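You operate a simulated robot arm through the tools that you are given. There is no shell and no other tool. Be economical: measure what you need, move in short steps, check, and stop when the job is done.

You run a simulated robot arm. Do the job below in one go: nothing can be reset, and whatever is moved stays where it is left.

TASK
Raise stand D's yellow fork to HIGH and ease the wire.
Fine: loosen the black knob, tighten it again, only then brake to FREE; turn the coil till the wire has a small sag, never so tight that it trips; leave the other stands.

It is judged by the outcome, as a careful person would: the job done as asked, and still so three seconds after it is handed in. It fails if anything else is knocked over, pushed out of place, dropped, spilled or broken.

THE ROBOT
A 7-joint arm with a two-finger parallel gripper, fixed in place. Base frame: the origin is at the foot of the arm, x ahead of it, y to its left, z up. Units: mm, degrees, N and s.
With the tool pointing down near the work surface it reaches from about 340 to 760 mm from the base axis. Its first joint turns from -115.0 to 115.0 degrees. Payload 3.91 kg.
Tool frame: the origin (TCP) lies between the finger pads and is the grasp point; the fingertips stand 30 mm ahead of it; z points along the fingers, y is the line along which they close. Largest opening 110 mm; finger width 20, thickness 10; the body of the gripper, 48 by 112 mm, starts 55 mm behind the TCP.
Orientation is that of the tool frame in the base frame, as a unit quaternion [x, y, z, w]. With the fingers straight down and closing along the base's y, the tool's x points along the base's -x, its y along +y and its z along -z.

THE INTERFACE
- The arm moves only by the tool jog_arm. Its arguments are lists of equal length, an entry for each row: "delta_pos": the shift along the tool's x, y, z in units of 40 mm (1.0 is 40 mm), a list of three; "angular": the turn, a rotation vector about the tool's x, y, z in units of 8 degrees (1.0 is 8 degrees), a list of three. In form: {"delta_pos": [[x, y, z], ...], "angular": [[rx, ry, rz], ...]}. A call has 1 to 8 rows; each row shifts and turns the commanded pose from where the row before left it, along the tool's axes as they then stand. "fingers" is the gripper command, from -1 (shut) to 1 (fully open), values between in proportion, set as the call begins (left out, the last holds). A call with a number of a shift or a turn outside -1 to 1 is refused whole. A row lasts 0.2 s, in which the tool goes at most 50 mm and 8.6 degrees; a call with a longer step from one row to the next is refused whole, and so is a gripper value outside its range. Where a pose cannot be reached the arm comes as near as it can. A force on the tool above 90 N (or 10 N above the force at the start of the call, whichever is more), or a blocked arm, ends the call early, and 0.2 s more pass. The fingers move at their own pace (about 108 mm/s each) and stop on an object; they squeeze with about 33 N. The grip force told is the motor's: it shows also when the fingers shut on nothing. Time passes only in rows, and 0.2 s behind the last, so rows that do not move let the fingers close. It gives the time, the measured TCP pose, the force on the tool (base axes), the opening and the grip force at its end, in the units of the frame above (readings bear some noise), with the torque about the TCP (base axes, N m) and any sound that the robot's microphone picked up.
- Cameras (640 x 400 px; columns grow to the right, rows downward): "scene" is fixed at [50.3, 647.5, 1313.8]; the picture's right is [-0.92, 0.38, 0.00], its down [0.26, 0.63, -0.73] and it looks along [-0.28, -0.67, -0.69] (base axes); focal length 214 px, centre (320, 200). "wrist" rides on the gripper at [72, 17, -103] in the tool frame; the picture's right is [-0.23, 0.97, 0.00], its down [-0.76, -0.18, -0.62] and it looks along [-0.61, -0.14, 0.78] (tool axes); focal length 222 px, centre (320, 200). There is no depth. A picture from a camera that has moved, and an enlarged one, comes with that camera's place and axes in the base frame and with its lens.
- camera(camera): a new picture of that camera. It takes no simulated time.
- slide_trunk(by): slides the trunk up (or, below 0, down) by that many mm; the arm rides with it, the base frame stays. It gives what a move gives, with no picture.
- enlarge(camera, box): a new picture of the part [left, top, right, bottom] of that camera's present view, enlarged. It takes no simulated time.
- hand_in(): hands the job in; it is judged then, once.

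Go step by step. Nothing tells you positions but the pictures and the camera data: compare them with the known pose of the tool, close in by small moves and look again before you grip or let go. The budget is 120 turns and 76 pictures, counting those below and the enlarged ones. Unless the task says otherwise, let go and move clear before handing in, and close with one line.

The tools are called after "Call:" as a command line: name --argument value ..., lists and objects as JSON in quotes. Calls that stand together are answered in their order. jog_arm: Moves the arm, as the interface text tells. Its arguments: {"type":"object","properties":{"delta_pos":{"type":"array"},"angular":{"type":"array"},"fingers":{"type":"number"}},"required":["delta_pos","angular"]} The other tools are called the same way: slide_trunk (by) slides the trunk up or down; camera (camera) takes a picture; enlarge (camera, box) takes an enlarged picture of a part of a camera's view; hand_in () hands the job in.

At the start:

```text
clock: 0.0
ee_pos: [634.7, 147.8, 1049.7]
tcp_rot: [0.0, 1.0, 0.0, 0.0]
wrist_force: [-0.5, 0.0, 0.2]
torque: [-0.01, 0.0, 0.03]
gripper_width: 110.1
gripper_force: 0.0
trunk travel left (down, up): [-465.0, 525.0]
```

scene: 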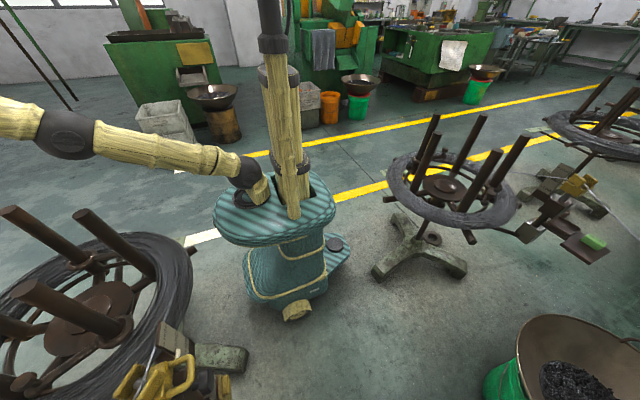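
wrist: 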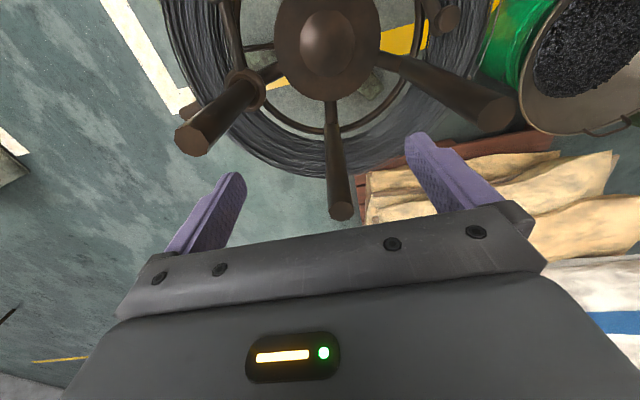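

I see several wire stands around the robot; I need to find which is D. I'll enlarge the scene picture.

Call:
enlarge --camera "scene" --box '[0, 200, 260, 400]'

Call:
enlarge --camera "scene" --box '[360, 70, 640, 280]'

```text
2.00 times, centred on (130, 300) of scene
camera zoom: at [50.3, 647.5, 1313.8], right [-0.92, 0.38, 0.0], down [0.26, 0.63, -0.73], along [-0.28, -0.67, -0.69], focal length 429 px, centre (700, 0)
```

zoom: 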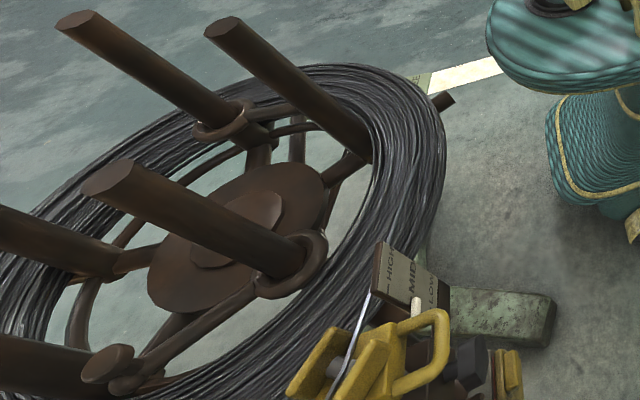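

```text
1.90 times, centred on (500, 175) of scene
camera zoom: at [50.3, 647.5, 1313.8], right [-0.92, 0.38, 0.0], down [0.26, 0.63, -0.73], along [-0.28, -0.67, -0.69], focal length 408 px, centre (-23, 248)
```

zoom: 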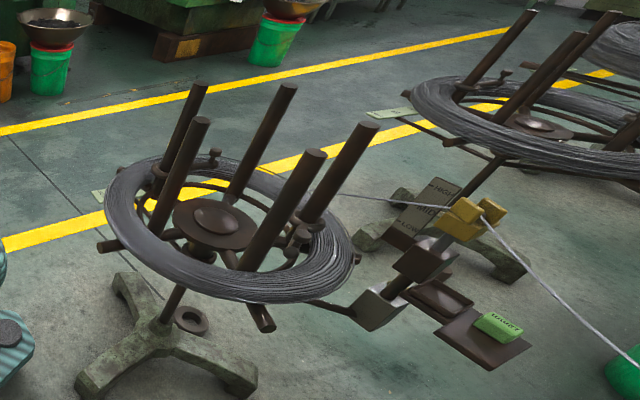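

The left stand near the arm looks reachable; I check its tag and the others' tags.

Call:
enlarge --camera "scene" --box '[170, 215, 240, 259]'

Call:
enlarge --camera "scene" --box '[110, 320, 240, 400]'

Call:
enlarge --camera "wrist" --box '[100, 0, 540, 240]'

```text
9.09 times, centred on (205, 237) of scene
camera zoom: at [50.3, 647.5, 1313.8], right [-0.92, 0.38, 0.0], down [0.26, 0.63, -0.73], along [-0.28, -0.67, -0.69], focal length 1950 px, centre (1366, -136)
```

zoom: 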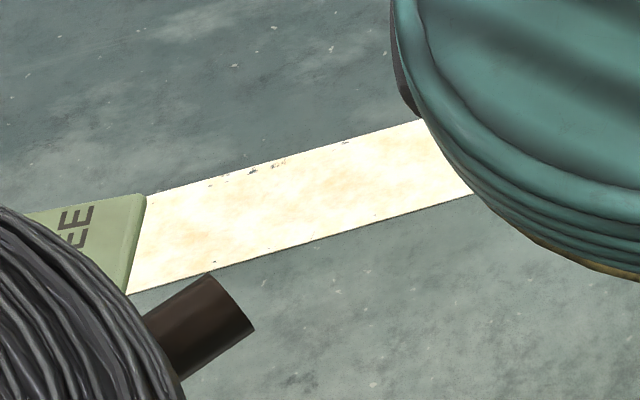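

```text
4.92 times, centred on (175, 360) of scene
camera zoom: at [50.3, 647.5, 1313.8], right [-0.92, 0.38, 0.0], down [0.26, 0.63, -0.73], along [-0.28, -0.67, -0.69], focal length 1056 px, centre (1034, -588)
```

zoom: 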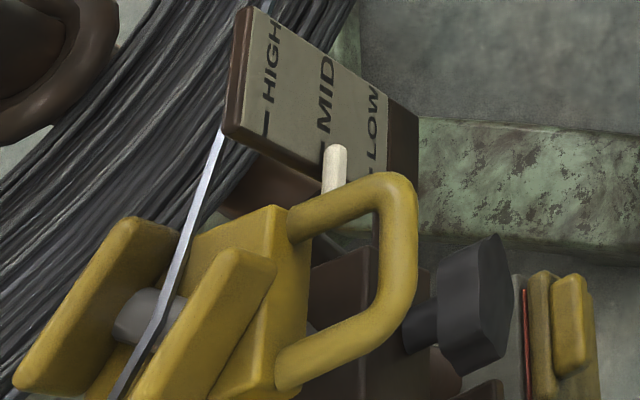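

```text
1.45 times, centred on (320, 120) of wrist
camera zoom: at [562.2, 164.0, 1152.9], right [0.23, 0.97, 0.0], down [0.76, -0.18, 0.62], along [0.61, -0.14, -0.78], focal length 323 px, centre (320, 316)
```

zoom: 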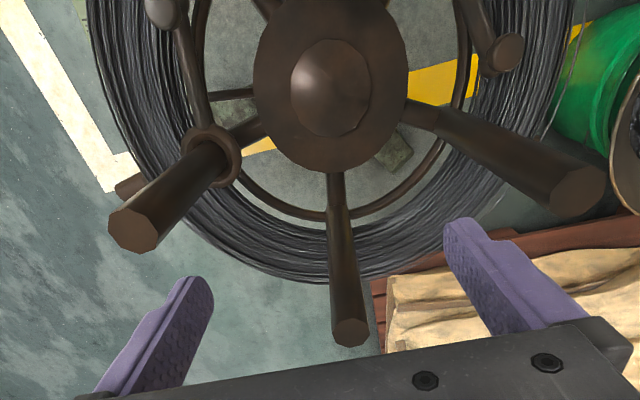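

The reachable stand has its hub about (600,166,625) and its fork about (390,415,600). I move the arm high over there to look.

Call:
jog_arm --delta_pos '[[0.6, 0.6, 0], [0.6, 0.6, 0], [0.6, 0.6, 0], [0.6, 0.6, 0], [0.6, 0.6, 0], [0.6, 0.6, 0], [0.6, 0.6, 0], [0.6, 0.6, 0]]' --angular '[[0, 0, 0], [0, 0, 0], [0, 0, 0], [0, 0, 0], [0, 0, 0], [0, 0, 0], [0, 0, 0], [0, 0, 0]]'

```text
clock: 1.8
ee_pos: [442.5, 341.0, 1048.2]
tcp_rot: [0.0, 1.0, -0.002, 0.0]
wrist_force: [-0.6, 0.7, 0.8]
torque: [0.0, 0.01, 0.0]
gripper_width: 110.2
gripper_force: 0.1
trunk travel left (down, up): [-465.0, 525.0]
```

Call:
camera --camera "wrist"

Call:
camera --camera "scene"

```text
68 pictures are left
camera wrist: at [369.8, 357.7, 1151.9], right [0.23, 0.97, 0.0], down [0.76, -0.18, 0.62], along [0.61, -0.14, -0.78], focal length 222 px, centre (320, 200)
```

wrist: 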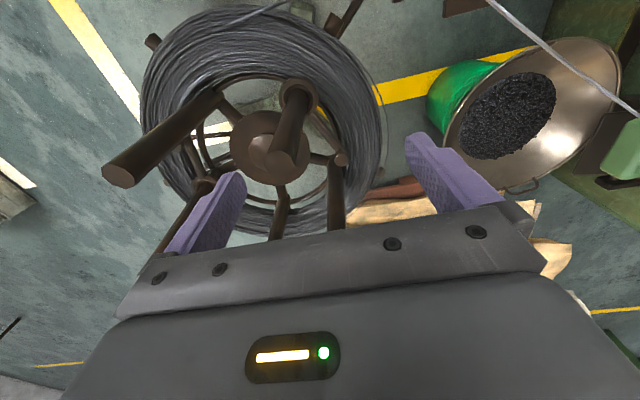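

```text
67 pictures are left
```

scene: 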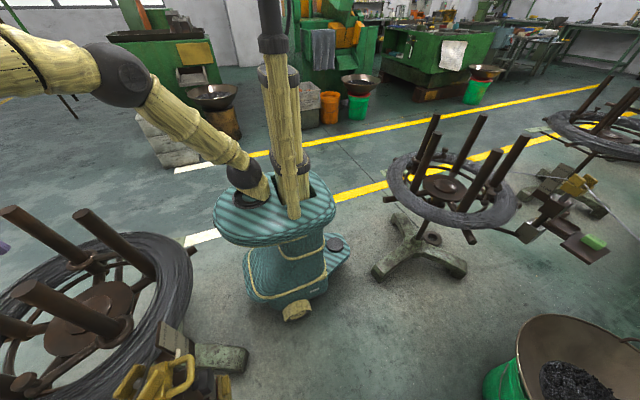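

The stand's fork lies under the top edge of the view; I back up toward -x.

Call:
jog_arm --delta_pos '[[0.9, 0.3, 0], [0.9, 0.3, 0], [0.9, 0.3, 0], [0.9, 0.3, 0], [0.9, 0.3, 0]]' --angular '[[0, 0, 0], [0, 0, 0], [0, 0, 0], [0, 0, 0], [0, 0, 0]]'

Call:
camera --camera "wrist"

```text
clock: 3.0
ee_pos: [261.1, 400.1, 1049.6]
tcp_rot: [0.001, 1.0, 0.0, 0.0]
wrist_force: [-0.4, 0.5, 0.2]
torque: [0.01, 0.01, -0.03]
gripper_width: 110.0
gripper_force: 0.1
trunk travel left (down, up): [-465.0, 525.0]
```

```text
66 pictures are left
camera wrist: at [187.1, 416.8, 1152.5], right [0.23, 0.97, 0.0], down [0.76, -0.18, 0.62], along [0.61, -0.14, -0.78], focal length 222 px, centre (320, 200)
```

wrist: 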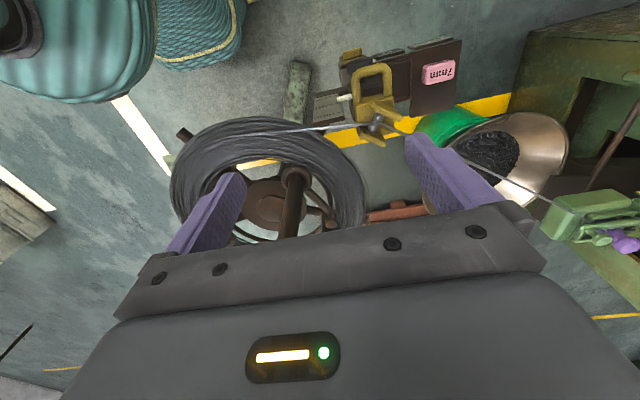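

Call:
enlarge --camera "wrist" --box '[270, 20, 480, 160]'

Call:
enlarge --camera "wrist" --box '[420, 80, 640, 280]'

```text
2.86 times, centred on (375, 90) of wrist
camera zoom: at [187.1, 416.8, 1152.5], right [0.23, 0.97, 0.0], down [0.76, -0.18, 0.62], along [0.61, -0.14, -0.78], focal length 635 px, centre (163, 514)
```

zoom: 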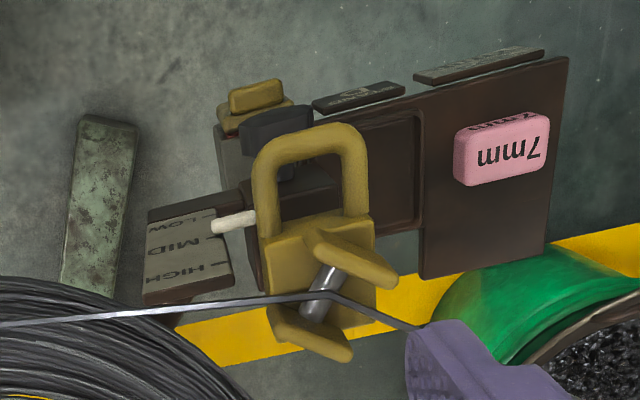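

```text
2.00 times, centred on (530, 180) of wrist
camera zoom: at [187.1, 416.8, 1152.5], right [0.23, 0.97, 0.0], down [0.76, -0.18, 0.62], along [0.61, -0.14, -0.78], focal length 444 px, centre (-100, 240)
```

zoom: 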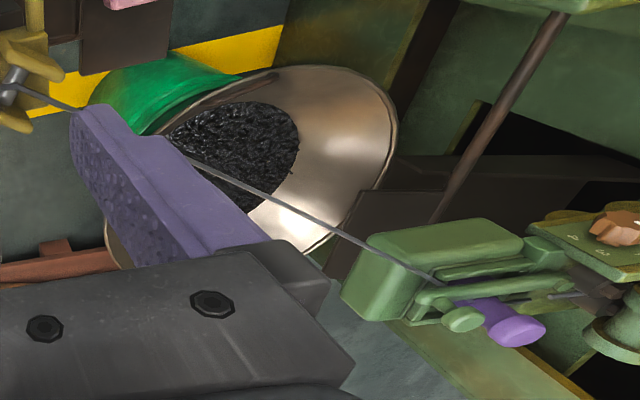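

The fork stands near (250,470,830). I back up further to see the nameplates and the brake.

Call:
jog_arm --delta_pos '[[0.9, 0.3, 0], [0.9, 0.3, 0], [0.9, 0.3, 0], [0.9, 0.3, 0], [0.9, 0.3, 0]]' --angular '[[0, 0, 0], [0, 0, 0], [0, 0, 0], [0, 0, 0], [0, 0, 0]]'

Call:
camera --camera "wrist"

```text
clock: 4.2
ee_pos: [84.0, 458.2, 1049.2]
tcp_rot: [0.0, 1.0, 0.0, 0.001]
wrist_force: [-0.3, 0.8, -0.4]
torque: [0.0, -0.01, 0.02]
gripper_width: 110.0
gripper_force: 0.2
trunk travel left (down, up): [-465.0, 525.0]
```

```text
63 pictures are left
camera wrist: at [10.6, 475.8, 1152.1], right [0.23, 0.97, 0.0], down [0.76, -0.18, 0.62], along [0.61, -0.14, -0.78], focal length 222 px, centre (320, 200)
```

wrist: 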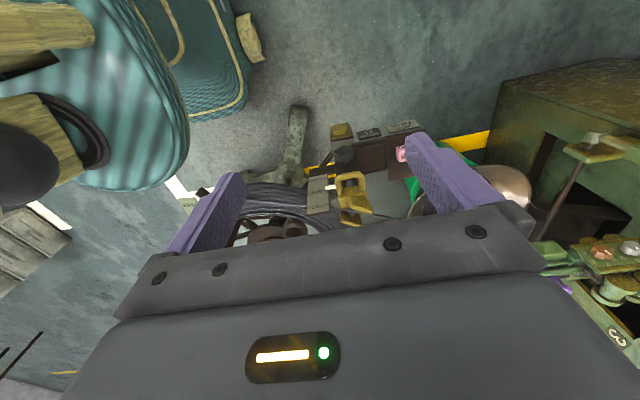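

Call:
enlarge --camera "wrist" --box '[290, 100, 450, 230]'

Call:
enlarge --camera "wrist" --box '[500, 210, 640, 370]'

```text
3.08 times, centred on (370, 165) of wrist
camera zoom: at [10.6, 475.8, 1152.1], right [0.23, 0.97, 0.0], down [0.76, -0.18, 0.62], along [0.61, -0.14, -0.78], focal length 684 px, centre (166, 308)
```

zoom: 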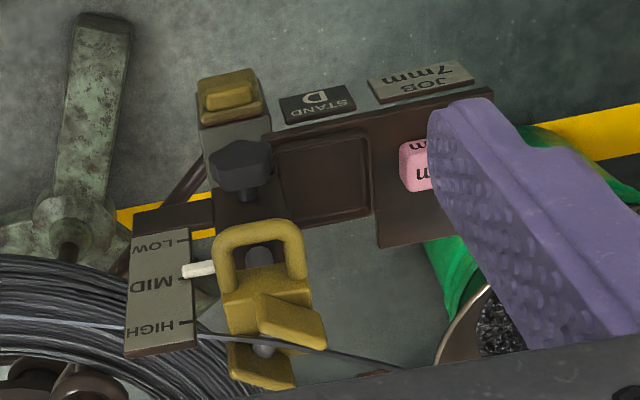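

```text
2.50 times, centred on (570, 290) of wrist
camera zoom: at [10.6, 475.8, 1152.1], right [0.23, 0.97, 0.0], down [0.76, -0.18, 0.62], along [0.61, -0.14, -0.78], focal length 555 px, centre (-305, -25)
```

zoom: 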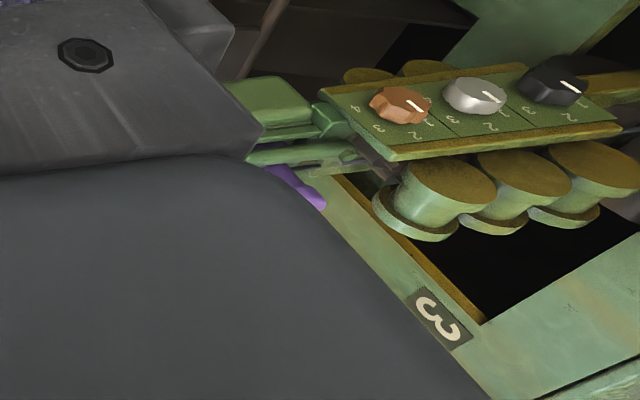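

Confirmed: STAND D. Knob near (268,477,660), loop near (257,481,780), scale x≈290 with marks about 48 mm apart (pointer at MID). I start tilting the tool toward +x.

Call:
jog_arm --delta_pos '[[0, 0, 0], [0, 0, 0], [0, 0, 0], [0, 0, 0], [0, 0, 0], [0, 0, 0]]' --angular '[[0, -1, 0], [0, -1, 0], [0, -1, 0], [0, -1, 0], [0, -1, 0], [0, -1, 0]]'

Call:
camera --camera "scene"

```text
clock: 5.6
ee_pos: [83.7, 459.5, 1049.6]
tcp_rot: [-0.001, 0.912, 0.0, 0.409]
wrist_force: [1.2, -0.9, 0.1]
torque: [-0.03, 0.0, 0.02]
gripper_width: 110.1
gripper_force: 0.1
trunk travel left (down, up): [-465.0, 525.0]
```

```text
60 pictures are left
```

scene: 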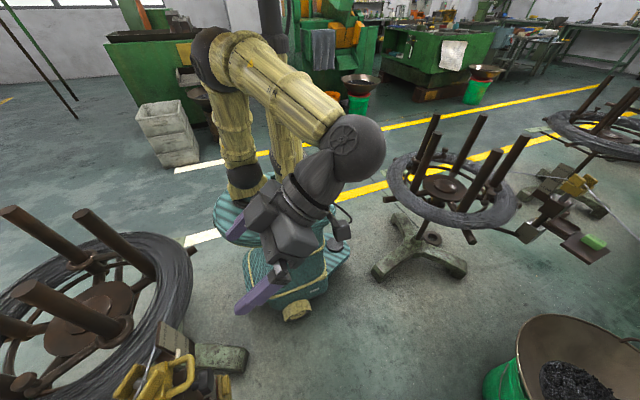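

The tilt works as expected. I finish it to horizontal and look.

Call:
jog_arm --delta_pos '[[0, 0, 0], [0, 0, 0], [0, 0, 0], [0, 0, 0], [0, 0, 0], [0, 0, 0]]' --angular '[[0, -1, 0], [0, -1, 0], [0, -1, 0], [0, -1, 0], [0, -1, 0], [0, -0.25, 0]]'

Call:
slide_trunk --by -200

Call:
camera --camera "wrist"

```text
clock: 7.0
ee_pos: [95.7, 454.7, 1057.9]
tcp_rot: [0.015, 0.708, -0.001, 0.706]
wrist_force: [-0.8, 0.3, 0.0]
torque: [-0.01, -0.01, -0.01]
gripper_width: 110.2
gripper_force: 0.0
trunk travel left (down, up): [-465.0, 525.0]
```

```text
clock: 9.2
ee_pos: [94.3, 455.4, 857.0]
tcp_rot: [0.013, 0.708, -0.002, 0.706]
wrist_force: [-0.6, 0.2, -0.2]
torque: [-0.01, 0.05, 0.02]
gripper_width: 109.8
gripper_force: 0.0
trunk travel left (down, up): [-265.0, 725.0]
```

```text
59 pictures are left
camera wrist: at [-9.7, 476.0, 784.7], right [0.02, 0.97, 0.24], down [-0.62, -0.18, 0.76], along [0.78, -0.17, 0.6], focal length 222 px, centre (320, 200)
```

wrist: 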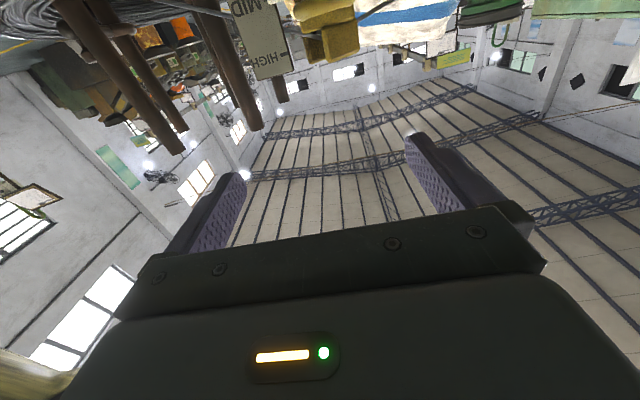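

Camera now looks from below. I lower to knob height to see the knob head-on.

Call:
slide_trunk --by -197

Call:
camera --camera "wrist"

Call:
camera --camera "scene"

```text
clock: 11.3
ee_pos: [94.1, 456.9, 657.9]
tcp_rot: [0.012, 0.708, -0.003, 0.706]
wrist_force: [-0.5, -0.4, 0.2]
torque: [-0.01, 0.02, 0.01]
gripper_width: 109.8
gripper_force: 0.0
trunk travel left (down, up): [-68.0, 922.0]
```

```text
58 pictures are left
camera wrist: at [-10.0, 476.4, 586.0], right [0.02, 0.97, 0.24], down [-0.62, -0.17, 0.76], along [0.78, -0.17, 0.6], focal length 222 px, centre (320, 200)
```

wrist: 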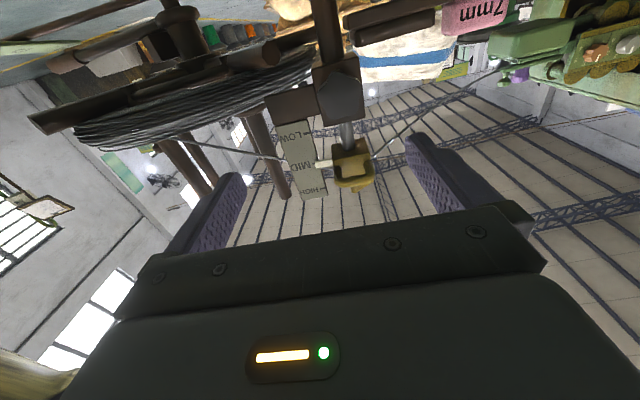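

```text
57 pictures are left
```

scene: 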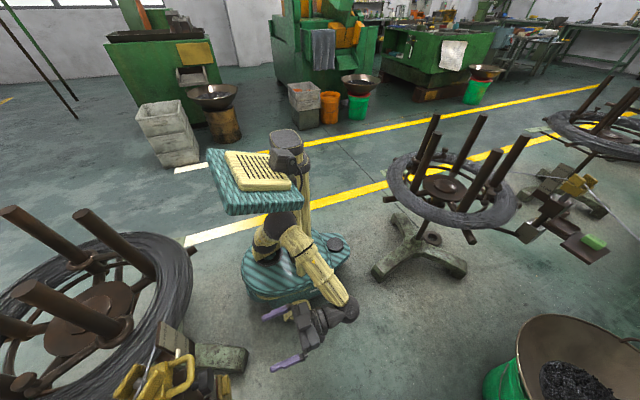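

Call:
enlarge --camera "wrist" --box '[250, 0, 410, 210]'

```text
1.90 times, centred on (330, 105) of wrist
camera zoom: at [-10.0, 476.4, 586.0], right [0.02, 0.97, 0.24], down [-0.62, -0.17, 0.76], along [0.78, -0.17, 0.6], focal length 423 px, centre (301, 381)
```

zoom: 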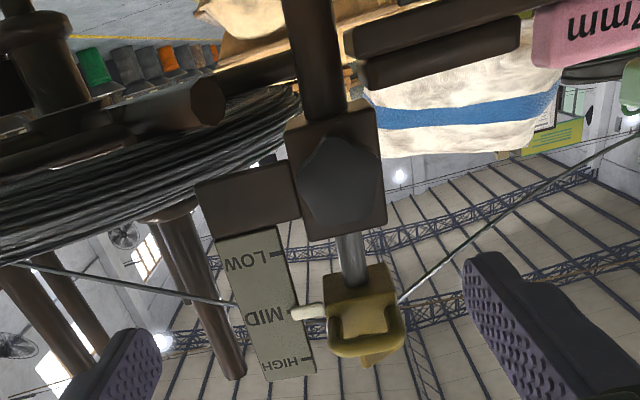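

The knob faces -x squarely at about (250–279, 478, 655). I approach along +x with open fingers and check.

Call:
jog_arm --delta_pos '[[0, 0.25, 0.6], [0, 0.27, 0.6], [0, 0, 0.6], [0, 0, 0.6]]' --angular '[[0, 0, 0], [0, 0, 0], [0, 0, 0], [0, 0, 0]]'

Call:
camera --camera "wrist"

Call:
enlarge --camera "scene" --box '[110, 300, 310, 400]'

```text
clock: 12.3
ee_pos: [181.0, 480.0, 652.4]
tcp_rot: [-0.001, 0.707, 0.0, 0.707]
wrist_force: [-0.5, 0.3, 0.7]
torque: [0.0, 0.01, -0.01]
gripper_width: 110.3
gripper_force: 0.1
trunk travel left (down, up): [-68.0, 922.0]
```

```text
55 pictures are left
camera wrist: at [76.5, 497.4, 579.0], right [0.0, 0.97, 0.23], down [-0.62, -0.18, 0.76], along [0.78, -0.14, 0.61], focal length 222 px, centre (320, 200)
```

wrist: 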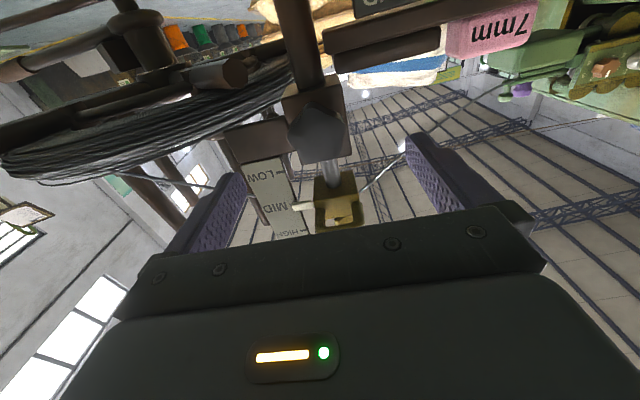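

```text
3.20 times, centred on (210, 350) of scene
camera zoom: at [50.3, 647.5, 1313.8], right [-0.92, 0.38, 0.0], down [0.26, 0.63, -0.73], along [-0.28, -0.67, -0.69], focal length 686 px, centre (672, -280)
```

zoom: 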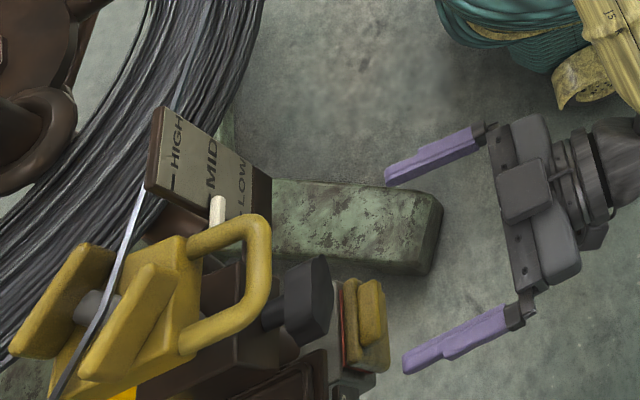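

Aligned (knob ≈ y 480, z 650). I narrow to ~80 mm and advance over the knob.

Call:
jog_arm --delta_pos '[[0, 0, 0.4], [0.03, 0, 0.4], [0, 0, 0.4], [0, 0, 0.4]]' --angular '[[0, 0, 0], [0, 0, 0], [0, 0, 0], [0, 0, 0]]' --fingers 0.45

Call:
camera --camera "wrist"

Call:
enlarge --camera "scene" --box '[110, 300, 310, 400]'

```text
clock: 13.3
ee_pos: [244.7, 479.8, 650.8]
tcp_rot: [0.0, 0.707, 0.0, 0.707]
wrist_force: [-1.1, 0.4, -0.2]
torque: [0.01, 0.04, 0.0]
gripper_width: 79.7
gripper_force: 0.1
trunk travel left (down, up): [-68.0, 922.0]
```

```text
53 pictures are left
camera wrist: at [140.5, 496.4, 578.3], right [0.0, 0.97, 0.23], down [-0.62, -0.18, 0.76], along [0.78, -0.14, 0.61], focal length 222 px, centre (320, 200)
```

wrist: 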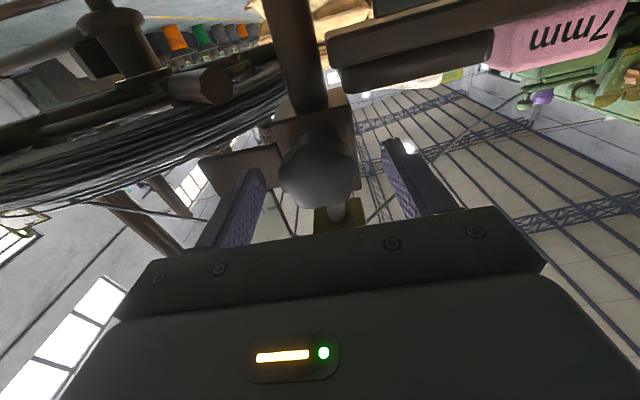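

```text
3.20 times, centred on (210, 350) of scene
camera zoom: at [50.3, 647.5, 1313.8], right [-0.92, 0.38, 0.0], down [0.26, 0.63, -0.73], along [-0.28, -0.67, -0.69], focal length 686 px, centre (672, -280)
```

zoom: 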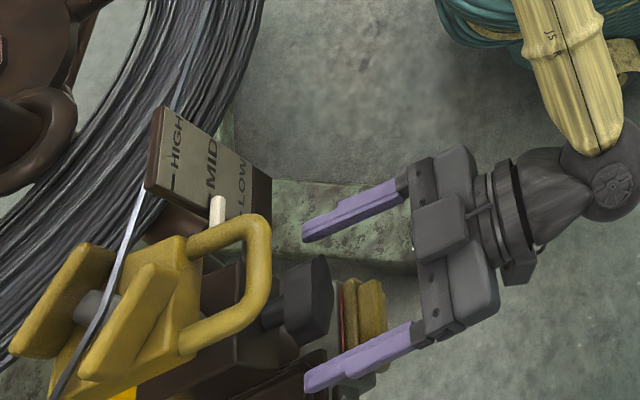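

The fingers straddle the knob; I go 10 mm deeper and close.

Call:
jog_arm --delta_pos '[[0.06, -0.02, 0.15], [0.02, 0, 0.1]]' --angular '[[0, 0, 0], [0, 0, 0]]'

Call:
jog_arm --delta_pos '[[0, 0, 0], [0, 0, 0], [0, 0, 0]]' --angular '[[0, 0, 0], [0, 0, 0], [0, 0, 0]]' --fingers -1

Call:
enlarge --camera "scene" --box '[110, 300, 310, 400]'

```text
clock: 13.9
ee_pos: [252.5, 478.7, 647.4]
tcp_rot: [0.0, 0.707, -0.001, 0.707]
wrist_force: [0.0, -0.1, 0.2]
torque: [0.04, -0.04, -0.01]
gripper_width: 79.8
gripper_force: 0.1
trunk travel left (down, up): [-68.0, 922.0]
```

```text
clock: 14.7
ee_pos: [254.0, 477.9, 647.7]
tcp_rot: [-0.001, 0.707, -0.001, 0.707]
wrist_force: [-4.2, -17.1, -6.3]
torque: [0.14, -0.33, -0.21]
gripper_width: 47.7
gripper_force: 44.5
trunk travel left (down, up): [-68.0, 922.0]
```

```text
3.20 times, centred on (210, 350) of scene
camera zoom: at [50.3, 647.5, 1313.8], right [-0.92, 0.38, 0.0], down [0.26, 0.63, -0.73], along [-0.28, -0.67, -0.69], focal length 686 px, centre (672, -280)
```

zoom: 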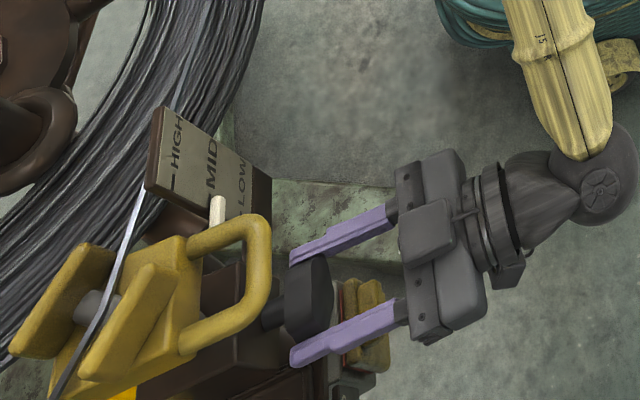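

Gripped at 47.7 mm. I turn counter-clockwise (loosen) by a small amount first.

Call:
jog_arm --delta_pos '[[0, -0.05, 0], [0, 0, 0], [0, 0, 0]]' --angular '[[0, 0, 0], [0, 0, -1], [0, 0, -1]]'

```text
clock: 15.5
ee_pos: [254.4, 475.3, 648.2]
tcp_rot: [-0.098, 0.7, -0.1, 0.7]
wrist_force: [0.6, -23.7, -6.4]
torque: [0.13, -0.37, 0.76]
gripper_width: 47.7
gripper_force: 45.2
trunk travel left (down, up): [-68.0, 922.0]
```

Call:
jog_arm --delta_pos '[[0, 0.05, 0], [0, 0, 0], [0, 0, 0], [0, 0, 0], [0, 0, 0]]' --angular '[[0, 0, -1], [0, 0, -1], [0, 0, -1], [0, 0, -1], [0, 0, -1]]'

Call:
camera --camera "wrist"

Call:
enlarge --camera "scene" --box '[110, 300, 310, 400]'

```text
clock: 16.7
ee_pos: [254.0, 477.8, 654.5]
tcp_rot: [-0.327, 0.623, -0.333, 0.628]
wrist_force: [16.0, -11.3, 46.7]
torque: [0.1, 0.16, 0.19]
gripper_width: 46.5
gripper_force: 44.8
trunk travel left (down, up): [-68.0, 922.0]
```

```text
50 pictures are left
camera wrist: at [150.8, 426.5, 598.2], right [0.01, 0.74, -0.67], down [-0.63, 0.53, 0.57], along [0.78, 0.42, 0.47], focal length 222 px, centre (320, 200)
```

wrist: 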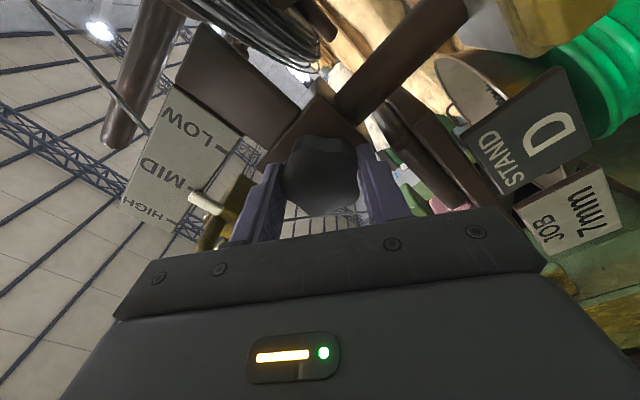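

```text
3.20 times, centred on (210, 350) of scene
camera zoom: at [50.3, 647.5, 1313.8], right [-0.92, 0.38, 0.0], down [0.26, 0.63, -0.73], along [-0.28, -0.67, -0.69], focal length 686 px, centre (672, -280)
```

zoom: 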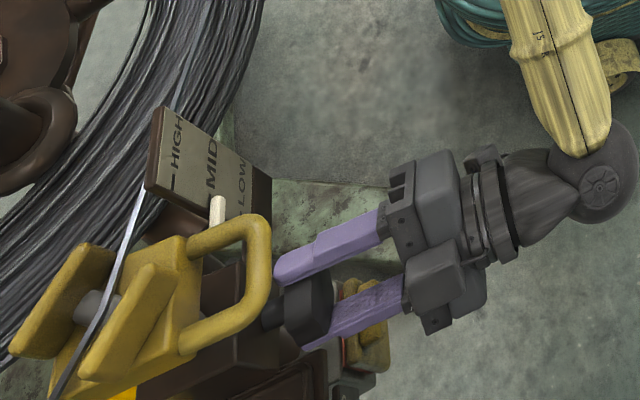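

The knob turned about 56° with no drop. I relieve the off-centre force and keep turning.

Call:
jog_arm --delta_pos '[[-0.04, -0.15, 0], [0, 0, 0], [0, 0, 0], [0, 0, 0], [0, 0, 0]]' --angular '[[0, 0, 0], [0, 0, -1], [0, 0, -1], [0, 0, -1], [0, 0, -1]]'

```text
clock: 17.9
ee_pos: [254.6, 474.8, 654.8]
tcp_rot: [-0.492, 0.508, -0.492, 0.508]
wrist_force: [11.5, -5.6, 26.9]
torque: [0.08, 0.05, 0.58]
gripper_width: 45.5
gripper_force: 44.5
trunk travel left (down, up): [-68.0, 922.0]
```

Call:
jog_arm --delta_pos '[[0, -0.06, 0], [0, 0, 0], [0, 0, 0], [0, 0, 0], [0, 0, 0]]' --angular '[[0, 0, 0], [0, 0, -1], [0, 0, -1], [0, 0, -1], [0, 0, -1]]'

Call:
camera --camera "wrist"

```text
clock: 19.1
ee_pos: [250.9, 476.7, 654.2]
tcp_rot: [0.614, -0.352, 0.612, -0.354]
wrist_force: [2.0, 1.6, 5.6]
torque: [0.76, 0.12, 0.26]
gripper_width: 47.7
gripper_force: 45.3
trunk travel left (down, up): [-68.0, 922.0]
```

```text
48 pictures are left
camera wrist: at [148.7, 406.5, 676.5], right [0.0, -0.29, -0.96], down [-0.63, 0.75, -0.23], along [0.78, 0.6, -0.18], focal length 222 px, centre (320, 200)
```

wrist: 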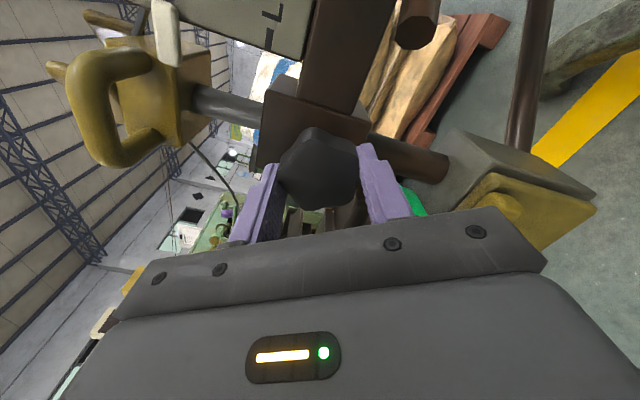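

Torque rose at ~-120°, so the knob is likely at its loose stop or slipped; I release, back off and check knob and fork.

Call:
jog_arm --delta_pos '[[0, 0, 0], [0, 0, 0], [0, 0, -0.7], [0, 0, -0.9], [0, 0, -0.9]]' --angular '[[0, 0, 0], [0, 0, 0], [0, 0, 0], [0, 0, 0], [0, 0, 0]]' --fingers 0.45

Call:
camera --camera "wrist"

```text
clock: 20.3
ee_pos: [155.3, 474.9, 657.4]
tcp_rot: [0.613, -0.353, 0.613, -0.353]
wrist_force: [-0.5, 0.6, 0.4]
torque: [0.03, -0.02, -0.03]
gripper_width: 79.9
gripper_force: 0.0
trunk travel left (down, up): [-68.0, 922.0]
```

```text
47 pictures are left
camera wrist: at [50.9, 403.5, 679.3], right [0.0, -0.29, -0.96], down [-0.62, 0.75, -0.23], along [0.78, 0.6, -0.18], focal length 222 px, centre (320, 200)
```

wrist: 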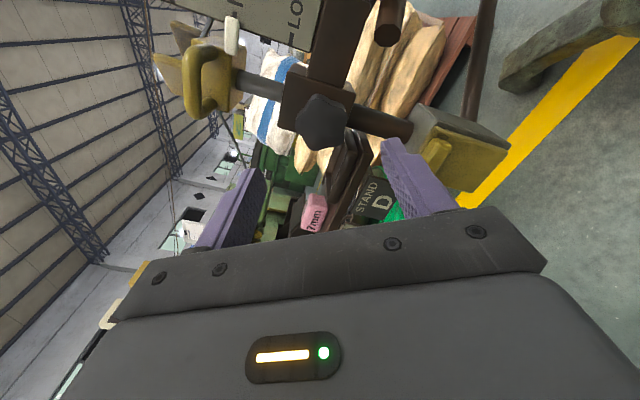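

The knob is lobed and the fork still stands at MID. I roll so the fingers close vertically and rise to the loop's height.

Call:
jog_arm --delta_pos '[[0, 0, 0], [0, 0, 0], [0, 0, 0], [0, 0, 0], [0, -0.97, 0], [0, -0.97, 0], [0, -0.97, 0]]' --angular '[[0, 0, 1], [0, 0, 1], [0, 0, 1], [0, 0, 0.75], [0, 0, 0], [0, 0, 0], [0, 0, 0]]'

Call:
camera --camera "wrist"

Call:
enlarge --camera "scene" --box '[110, 300, 310, 400]'

```text
clock: 21.9
ee_pos: [153.5, 479.0, 769.9]
tcp_rot: [0.5, -0.5, 0.501, -0.5]
wrist_force: [-0.1, 0.6, 0.1]
torque: [0.02, 0.0, 0.0]
gripper_width: 79.6
gripper_force: 0.1
trunk travel left (down, up): [-68.0, 922.0]
```

```text
46 pictures are left
camera wrist: at [49.9, 405.8, 754.2], right [0.0, 0.23, -0.97], down [-0.62, 0.76, 0.18], along [0.78, 0.61, 0.14], focal length 222 px, centre (320, 200)
```

wrist: 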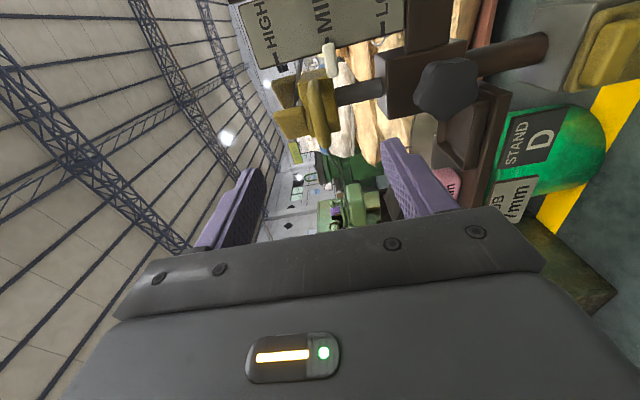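

```text
3.20 times, centred on (210, 350) of scene
camera zoom: at [50.3, 647.5, 1313.8], right [-0.92, 0.38, 0.0], down [0.26, 0.63, -0.73], along [-0.28, -0.67, -0.69], focal length 686 px, centre (672, -280)
```

zoom: 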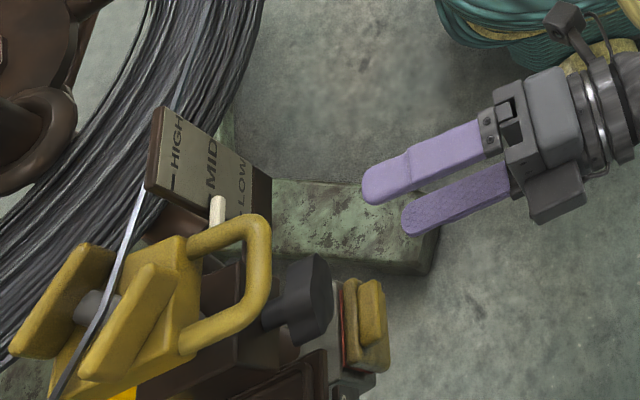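

The loop bar is about (252,480,775). I advance with the fingers above and below it.

Call:
jog_arm --delta_pos '[[0, 0, 0.6], [0, -0.1, 0.6], [0, 0, 0.5], [0, 0, 0.4]]' --angular '[[0, 0, 0], [0, 0, 0], [0, 0, 0], [0, 0, 0]]'

Call:
camera --camera "wrist"

Call:
enlarge --camera "scene" --box '[110, 300, 310, 400]'

```text
clock: 22.9
ee_pos: [238.1, 476.0, 777.1]
tcp_rot: [0.501, -0.5, 0.5, -0.499]
wrist_force: [-0.4, -0.1, 0.2]
torque: [-0.01, 0.05, 0.01]
gripper_width: 79.9
gripper_force: 0.1
trunk travel left (down, up): [-68.0, 922.0]
```

```text
44 pictures are left
camera wrist: at [133.7, 403.7, 759.3], right [0.0, 0.23, -0.97], down [-0.62, 0.76, 0.18], along [0.78, 0.61, 0.14], focal length 222 px, centre (320, 200)
```

wrist: 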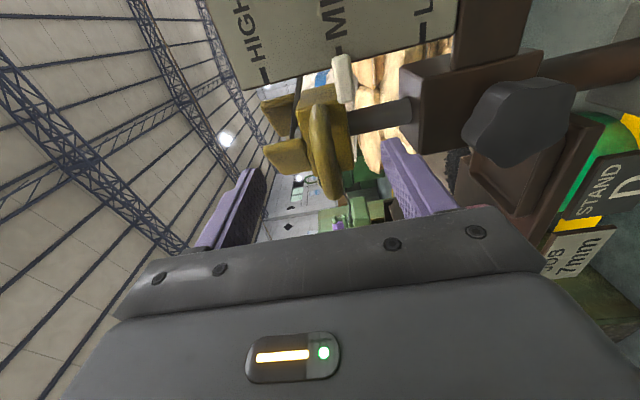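

```text
3.20 times, centred on (210, 350) of scene
camera zoom: at [50.3, 647.5, 1313.8], right [-0.92, 0.38, 0.0], down [0.26, 0.63, -0.73], along [-0.28, -0.67, -0.69], focal length 686 px, centre (672, -280)
```

zoom: 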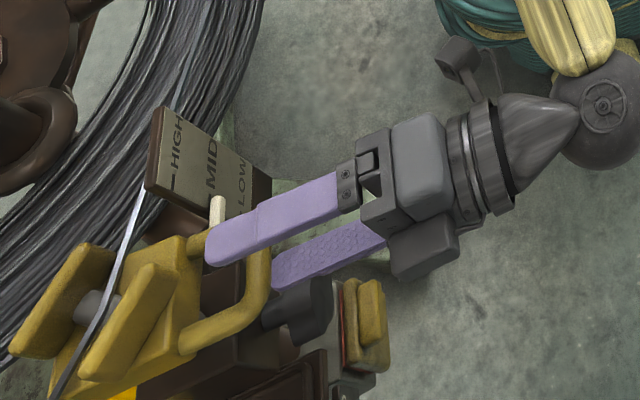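

The upper finger is over the bar and the lower under it. I centre slightly and close.

Call:
jog_arm --delta_pos '[[0, 0.12, 0.05], [0, 0, 0], [0, 0, 0], [0, 0, 0]]' --angular '[[0, 0, 0], [0, 0, 0], [0, 0, 0], [0, 0, 0]]' --fingers -1

```text
clock: 23.9
ee_pos: [241.3, 475.1, 770.5]
tcp_rot: [0.5, -0.5, 0.5, -0.5]
wrist_force: [-1.0, -2.9, -5.2]
torque: [0.12, 0.13, 0.05]
gripper_width: 13.8
gripper_force: 45.2
trunk travel left (down, up): [-68.0, 922.0]
```

Bar gripped (13.8 mm). I lift gently 10 mm.

Call:
jog_arm --delta_pos '[[0, -0.12, 0], [0, -0.13, 0]]' --angular '[[0, 0, 0], [0, 0, 0]]'

```text
clock: 24.5
ee_pos: [240.4, 476.3, 781.9]
tcp_rot: [0.499, -0.5, 0.501, -0.5]
wrist_force: [-2.6, -13.3, -8.3]
torque: [0.01, 0.18, 0.06]
gripper_width: 13.7
gripper_force: 45.1
trunk travel left (down, up): [-68.0, 922.0]
```

Call:
camera --camera "wrist"

Call:
enlarge --camera "scene" --box '[110, 300, 310, 400]'

```text
42 pictures are left
camera wrist: at [136.0, 404.3, 764.5], right [0.0, 0.23, -0.97], down [-0.62, 0.76, 0.18], along [0.78, 0.61, 0.14], focal length 222 px, centre (320, 200)
```

wrist: 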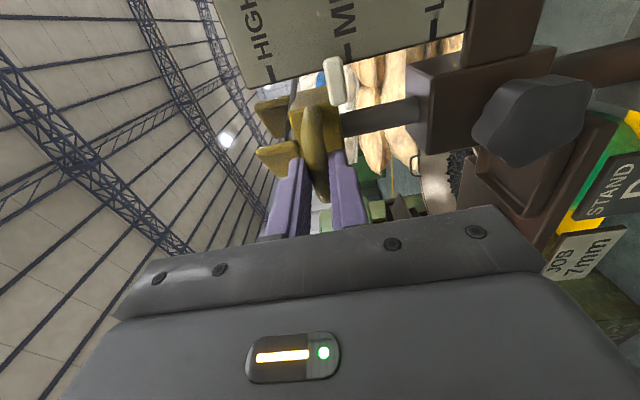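

```text
3.20 times, centred on (210, 350) of scene
camera zoom: at [50.3, 647.5, 1313.8], right [-0.92, 0.38, 0.0], down [0.26, 0.63, -0.73], along [-0.28, -0.67, -0.69], focal length 686 px, centre (672, -280)
```

zoom: 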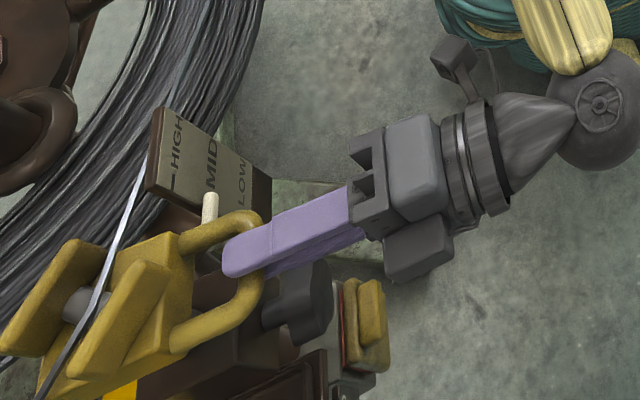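

The fork rises freely. I lift another 24 mm slowly.

Call:
jog_arm --delta_pos '[[0, -0.2, 0], [0, -0.2, 0], [0, -0.2, 0]]' --angular '[[0, 0, 0], [0, 0, 0], [0, 0, 0]]'

Call:
camera --camera "wrist"

```text
clock: 25.3
ee_pos: [239.2, 477.3, 805.6]
tcp_rot: [-0.499, 0.5, -0.5, 0.501]
wrist_force: [-2.1, -12.1, -7.3]
torque: [0.05, 0.09, -0.77]
gripper_width: 13.5
gripper_force: 45.6
trunk travel left (down, up): [-68.0, 922.0]
```

```text
40 pictures are left
camera wrist: at [136.0, 404.3, 788.9], right [0.0, 0.23, -0.97], down [-0.62, 0.76, 0.18], along [0.78, 0.61, 0.14], focal length 222 px, centre (320, 200)
```

wrist: 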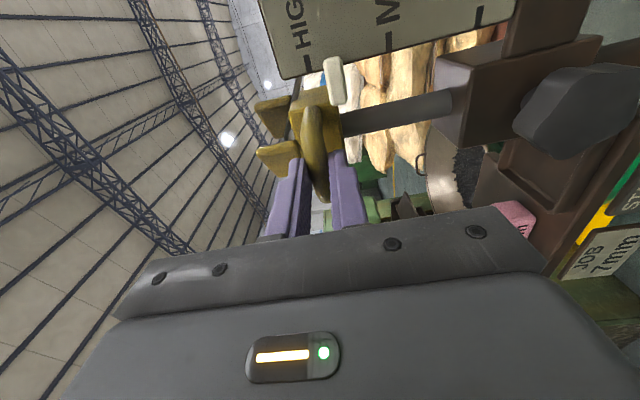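

Spacing is about 50 mm; 15 mm remain to HIGH.

Call:
jog_arm --delta_pos '[[0, -0.19, 0], [0, -0.19, 0], [0, 0, 0]]' --angular '[[0, 0, 0], [0, 0, 0], [0, 0, 0]]'

Call:
enlarge --camera "wrist" --box '[260, 0, 440, 120]'

Call:
enlarge --camera "scene" --box '[110, 300, 310, 400]'

```text
clock: 26.1
ee_pos: [240.2, 477.7, 822.3]
tcp_rot: [-0.499, 0.501, -0.5, 0.5]
wrist_force: [0.1, -18.5, -9.5]
torque: [-0.03, 0.16, -0.43]
gripper_width: 13.7
gripper_force: 44.9
trunk travel left (down, up): [-68.0, 922.0]
```

```text
3.33 times, centred on (350, 60) of wrist
camera zoom: at [136.0, 404.4, 804.1], right [0.0, 0.23, -0.97], down [-0.62, 0.76, 0.18], along [0.78, 0.61, 0.14], focal length 740 px, centre (220, 667)
```

zoom: 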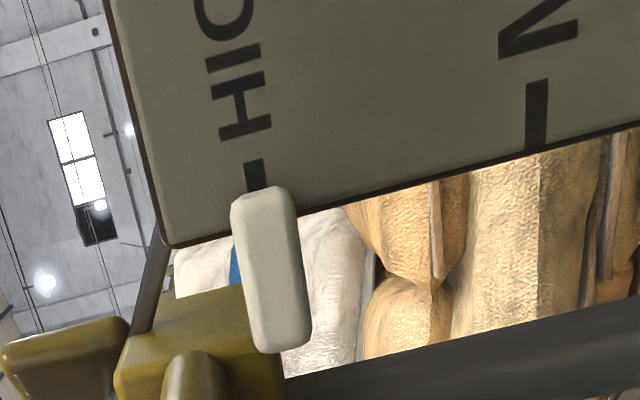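

```text
3.20 times, centred on (210, 350) of scene
camera zoom: at [50.3, 647.5, 1313.8], right [-0.92, 0.38, 0.0], down [0.26, 0.63, -0.73], along [-0.28, -0.67, -0.69], focal length 686 px, centre (672, -280)
```

zoom: 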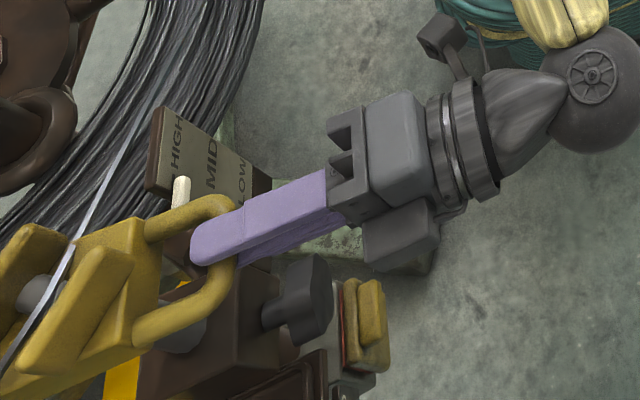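

The pointer sits on the HIGH mark. I open only a few mm, so the lower finger would catch the fork, and see whether it stays.

Call:
jog_arm --delta_pos '[[0, 0, 0], [0, 0, 0], [0, 0, 0]]' --angular '[[0, 0, 0], [0, 0, 0], [0, 0, 0]]' --fingers -0.6

Call:
enlarge --camera "wrist" --box '[260, 0, 440, 120]'

```text
clock: 26.9
ee_pos: [239.8, 478.4, 820.5]
tcp_rot: [0.5, -0.5, 0.5, -0.5]
wrist_force: [-0.6, -0.3, 0.2]
torque: [0.04, -0.02, 0.0]
gripper_width: 22.0
gripper_force: 0.1
trunk travel left (down, up): [-68.0, 922.0]
```

```text
3.33 times, centred on (350, 60) of wrist
camera zoom: at [135.6, 405.4, 803.5], right [0.0, 0.23, -0.97], down [-0.62, 0.76, 0.18], along [0.78, 0.61, 0.14], focal length 740 px, centre (220, 667)
```

zoom: 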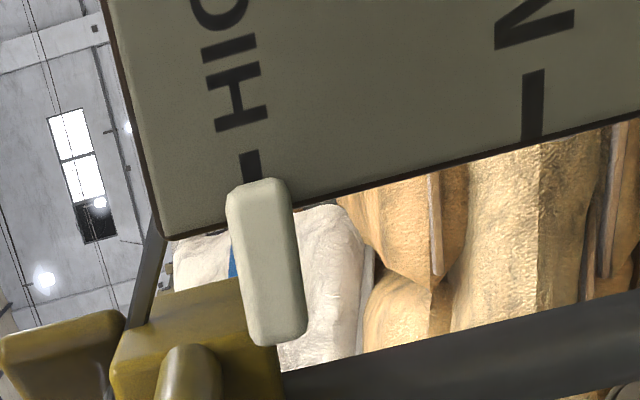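

The fork stays at HIGH by itself. I release, back off, and go down to knob height.

Call:
jog_arm --delta_pos '[[0, 0, 0], [0, 0, -0.7], [0, 0, -0.8], [0, 0, -0.7], [0, 1, 0], [0, 1, 0], [0, 1, 0], [0, 1, 0]]' --angular '[[0, 0, 0], [0, 0, 0], [0, 0, 0], [0, 0, 0], [0, 0, 0], [0, 0, 0], [0, 0, 0], [0, 0, 0]]' --fingers 0.45

Call:
jog_arm --delta_pos '[[0, 0.13, 0], [0.07, 0, 0], [0, 0, 0], [0, 0, 0], [0, 0, 0]]' --angular '[[0, 0, 0], [0, 0, -1], [0, 0, -1], [0, 0, -1], [0, 0, -0.75]]'

Call:
camera --camera "wrist"

```text
clock: 28.7
ee_pos: [152.3, 474.7, 660.6]
tcp_rot: [-0.5, 0.501, -0.5, 0.5]
wrist_force: [0.2, -0.2, 0.2]
torque: [0.0, 0.01, 0.02]
gripper_width: 79.7
gripper_force: 0.0
trunk travel left (down, up): [-68.0, 922.0]
```

```text
clock: 29.9
ee_pos: [152.3, 473.7, 655.8]
tcp_rot: [0.613, -0.353, 0.613, -0.353]
wrist_force: [-0.2, 0.1, 0.0]
torque: [0.0, 0.0, -0.04]
gripper_width: 79.9
gripper_force: 0.0
trunk travel left (down, up): [-68.0, 922.0]
```

```text
36 pictures are left
camera wrist: at [47.7, 402.4, 677.2], right [0.0, -0.29, -0.96], down [-0.62, 0.75, -0.23], along [0.78, 0.6, -0.18], focal length 222 px, centre (320, 200)
```

wrist: 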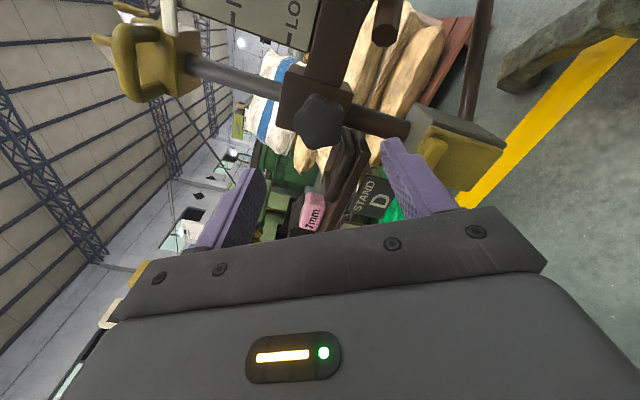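

Fork stays up. I advance onto the knob again and close.

Call:
jog_arm --delta_pos '[[-0.04, -0.02, 0.7], [0, 0, 0.7], [0, 0, 0.6], [0, 0, 0.5]]' --angular '[[0, 0, 0], [0, 0, 0], [0, 0, 0], [0, 0, 0]]'

Call:
jog_arm --delta_pos '[[0, 0, 0], [0, 0, 0], [0, 0, 0]]' --angular '[[0, 0, 0], [0, 0, 0], [0, 0, 0]]' --fingers -1

Call:
jog_arm --delta_pos '[[0, 0, 0], [0, 0, 0], [0, 0, 0], [0, 0, 0], [0, 0, 0], [0, 0, 0]]' --angular '[[0, 0, 1], [0, 0, 1], [0, 0, 1], [0, 0, 1], [0, 0, 1], [0, 0, 1]]'

```text
clock: 30.9
ee_pos: [251.3, 476.5, 657.0]
tcp_rot: [0.612, -0.354, 0.613, -0.353]
wrist_force: [0.2, -0.1, -0.4]
torque: [-0.02, -0.01, -0.01]
gripper_width: 79.8
gripper_force: 0.0
trunk travel left (down, up): [-68.0, 922.0]
```

```text
clock: 31.7
ee_pos: [252.5, 476.0, 655.9]
tcp_rot: [0.612, -0.353, 0.612, -0.354]
wrist_force: [4.9, 3.7, 3.8]
torque: [-0.01, 0.0, 0.47]
gripper_width: 47.9
gripper_force: 44.5
trunk travel left (down, up): [-68.0, 922.0]
```

```text
clock: 33.1
ee_pos: [251.5, 476.6, 654.7]
tcp_rot: [-0.417, 0.572, -0.415, 0.571]
wrist_force: [3.8, -1.5, -7.8]
torque: [-0.06, -0.73, 0.85]
gripper_width: 47.7
gripper_force: 45.3
trunk travel left (down, up): [-68.0, 922.0]
```

Call:
jog_arm --delta_pos '[[0, 0, 0], [0, 0, 0], [0, 0, 0], [0, 0, 0], [0, 0, 0]]' --angular '[[0, 0, 1], [0, 0, 1], [0, 0, 1], [0, 0, 1], [0, 0, 1]]'

Call:
jog_arm --delta_pos '[[0, 0, 0], [0, 0, 0], [0, 0, 0]]' --angular '[[0, 0, 1], [0, 0, 1], [0, 0, 1]]'

```text
clock: 34.3
ee_pos: [252.5, 476.6, 654.6]
tcp_rot: [-0.195, 0.68, -0.195, 0.679]
wrist_force: [-0.2, -6.6, -17.0]
torque: [-0.01, -0.23, 0.69]
gripper_width: 47.7
gripper_force: 44.8
trunk travel left (down, up): [-68.0, 922.0]
```

```text
clock: 35.1
ee_pos: [252.3, 477.0, 653.0]
tcp_rot: [-0.05, 0.706, -0.048, 0.705]
wrist_force: [0.5, 2.4, -21.2]
torque: [-0.02, 0.36, -0.46]
gripper_width: 47.9
gripper_force: 45.4
trunk travel left (down, up): [-68.0, 922.0]
```

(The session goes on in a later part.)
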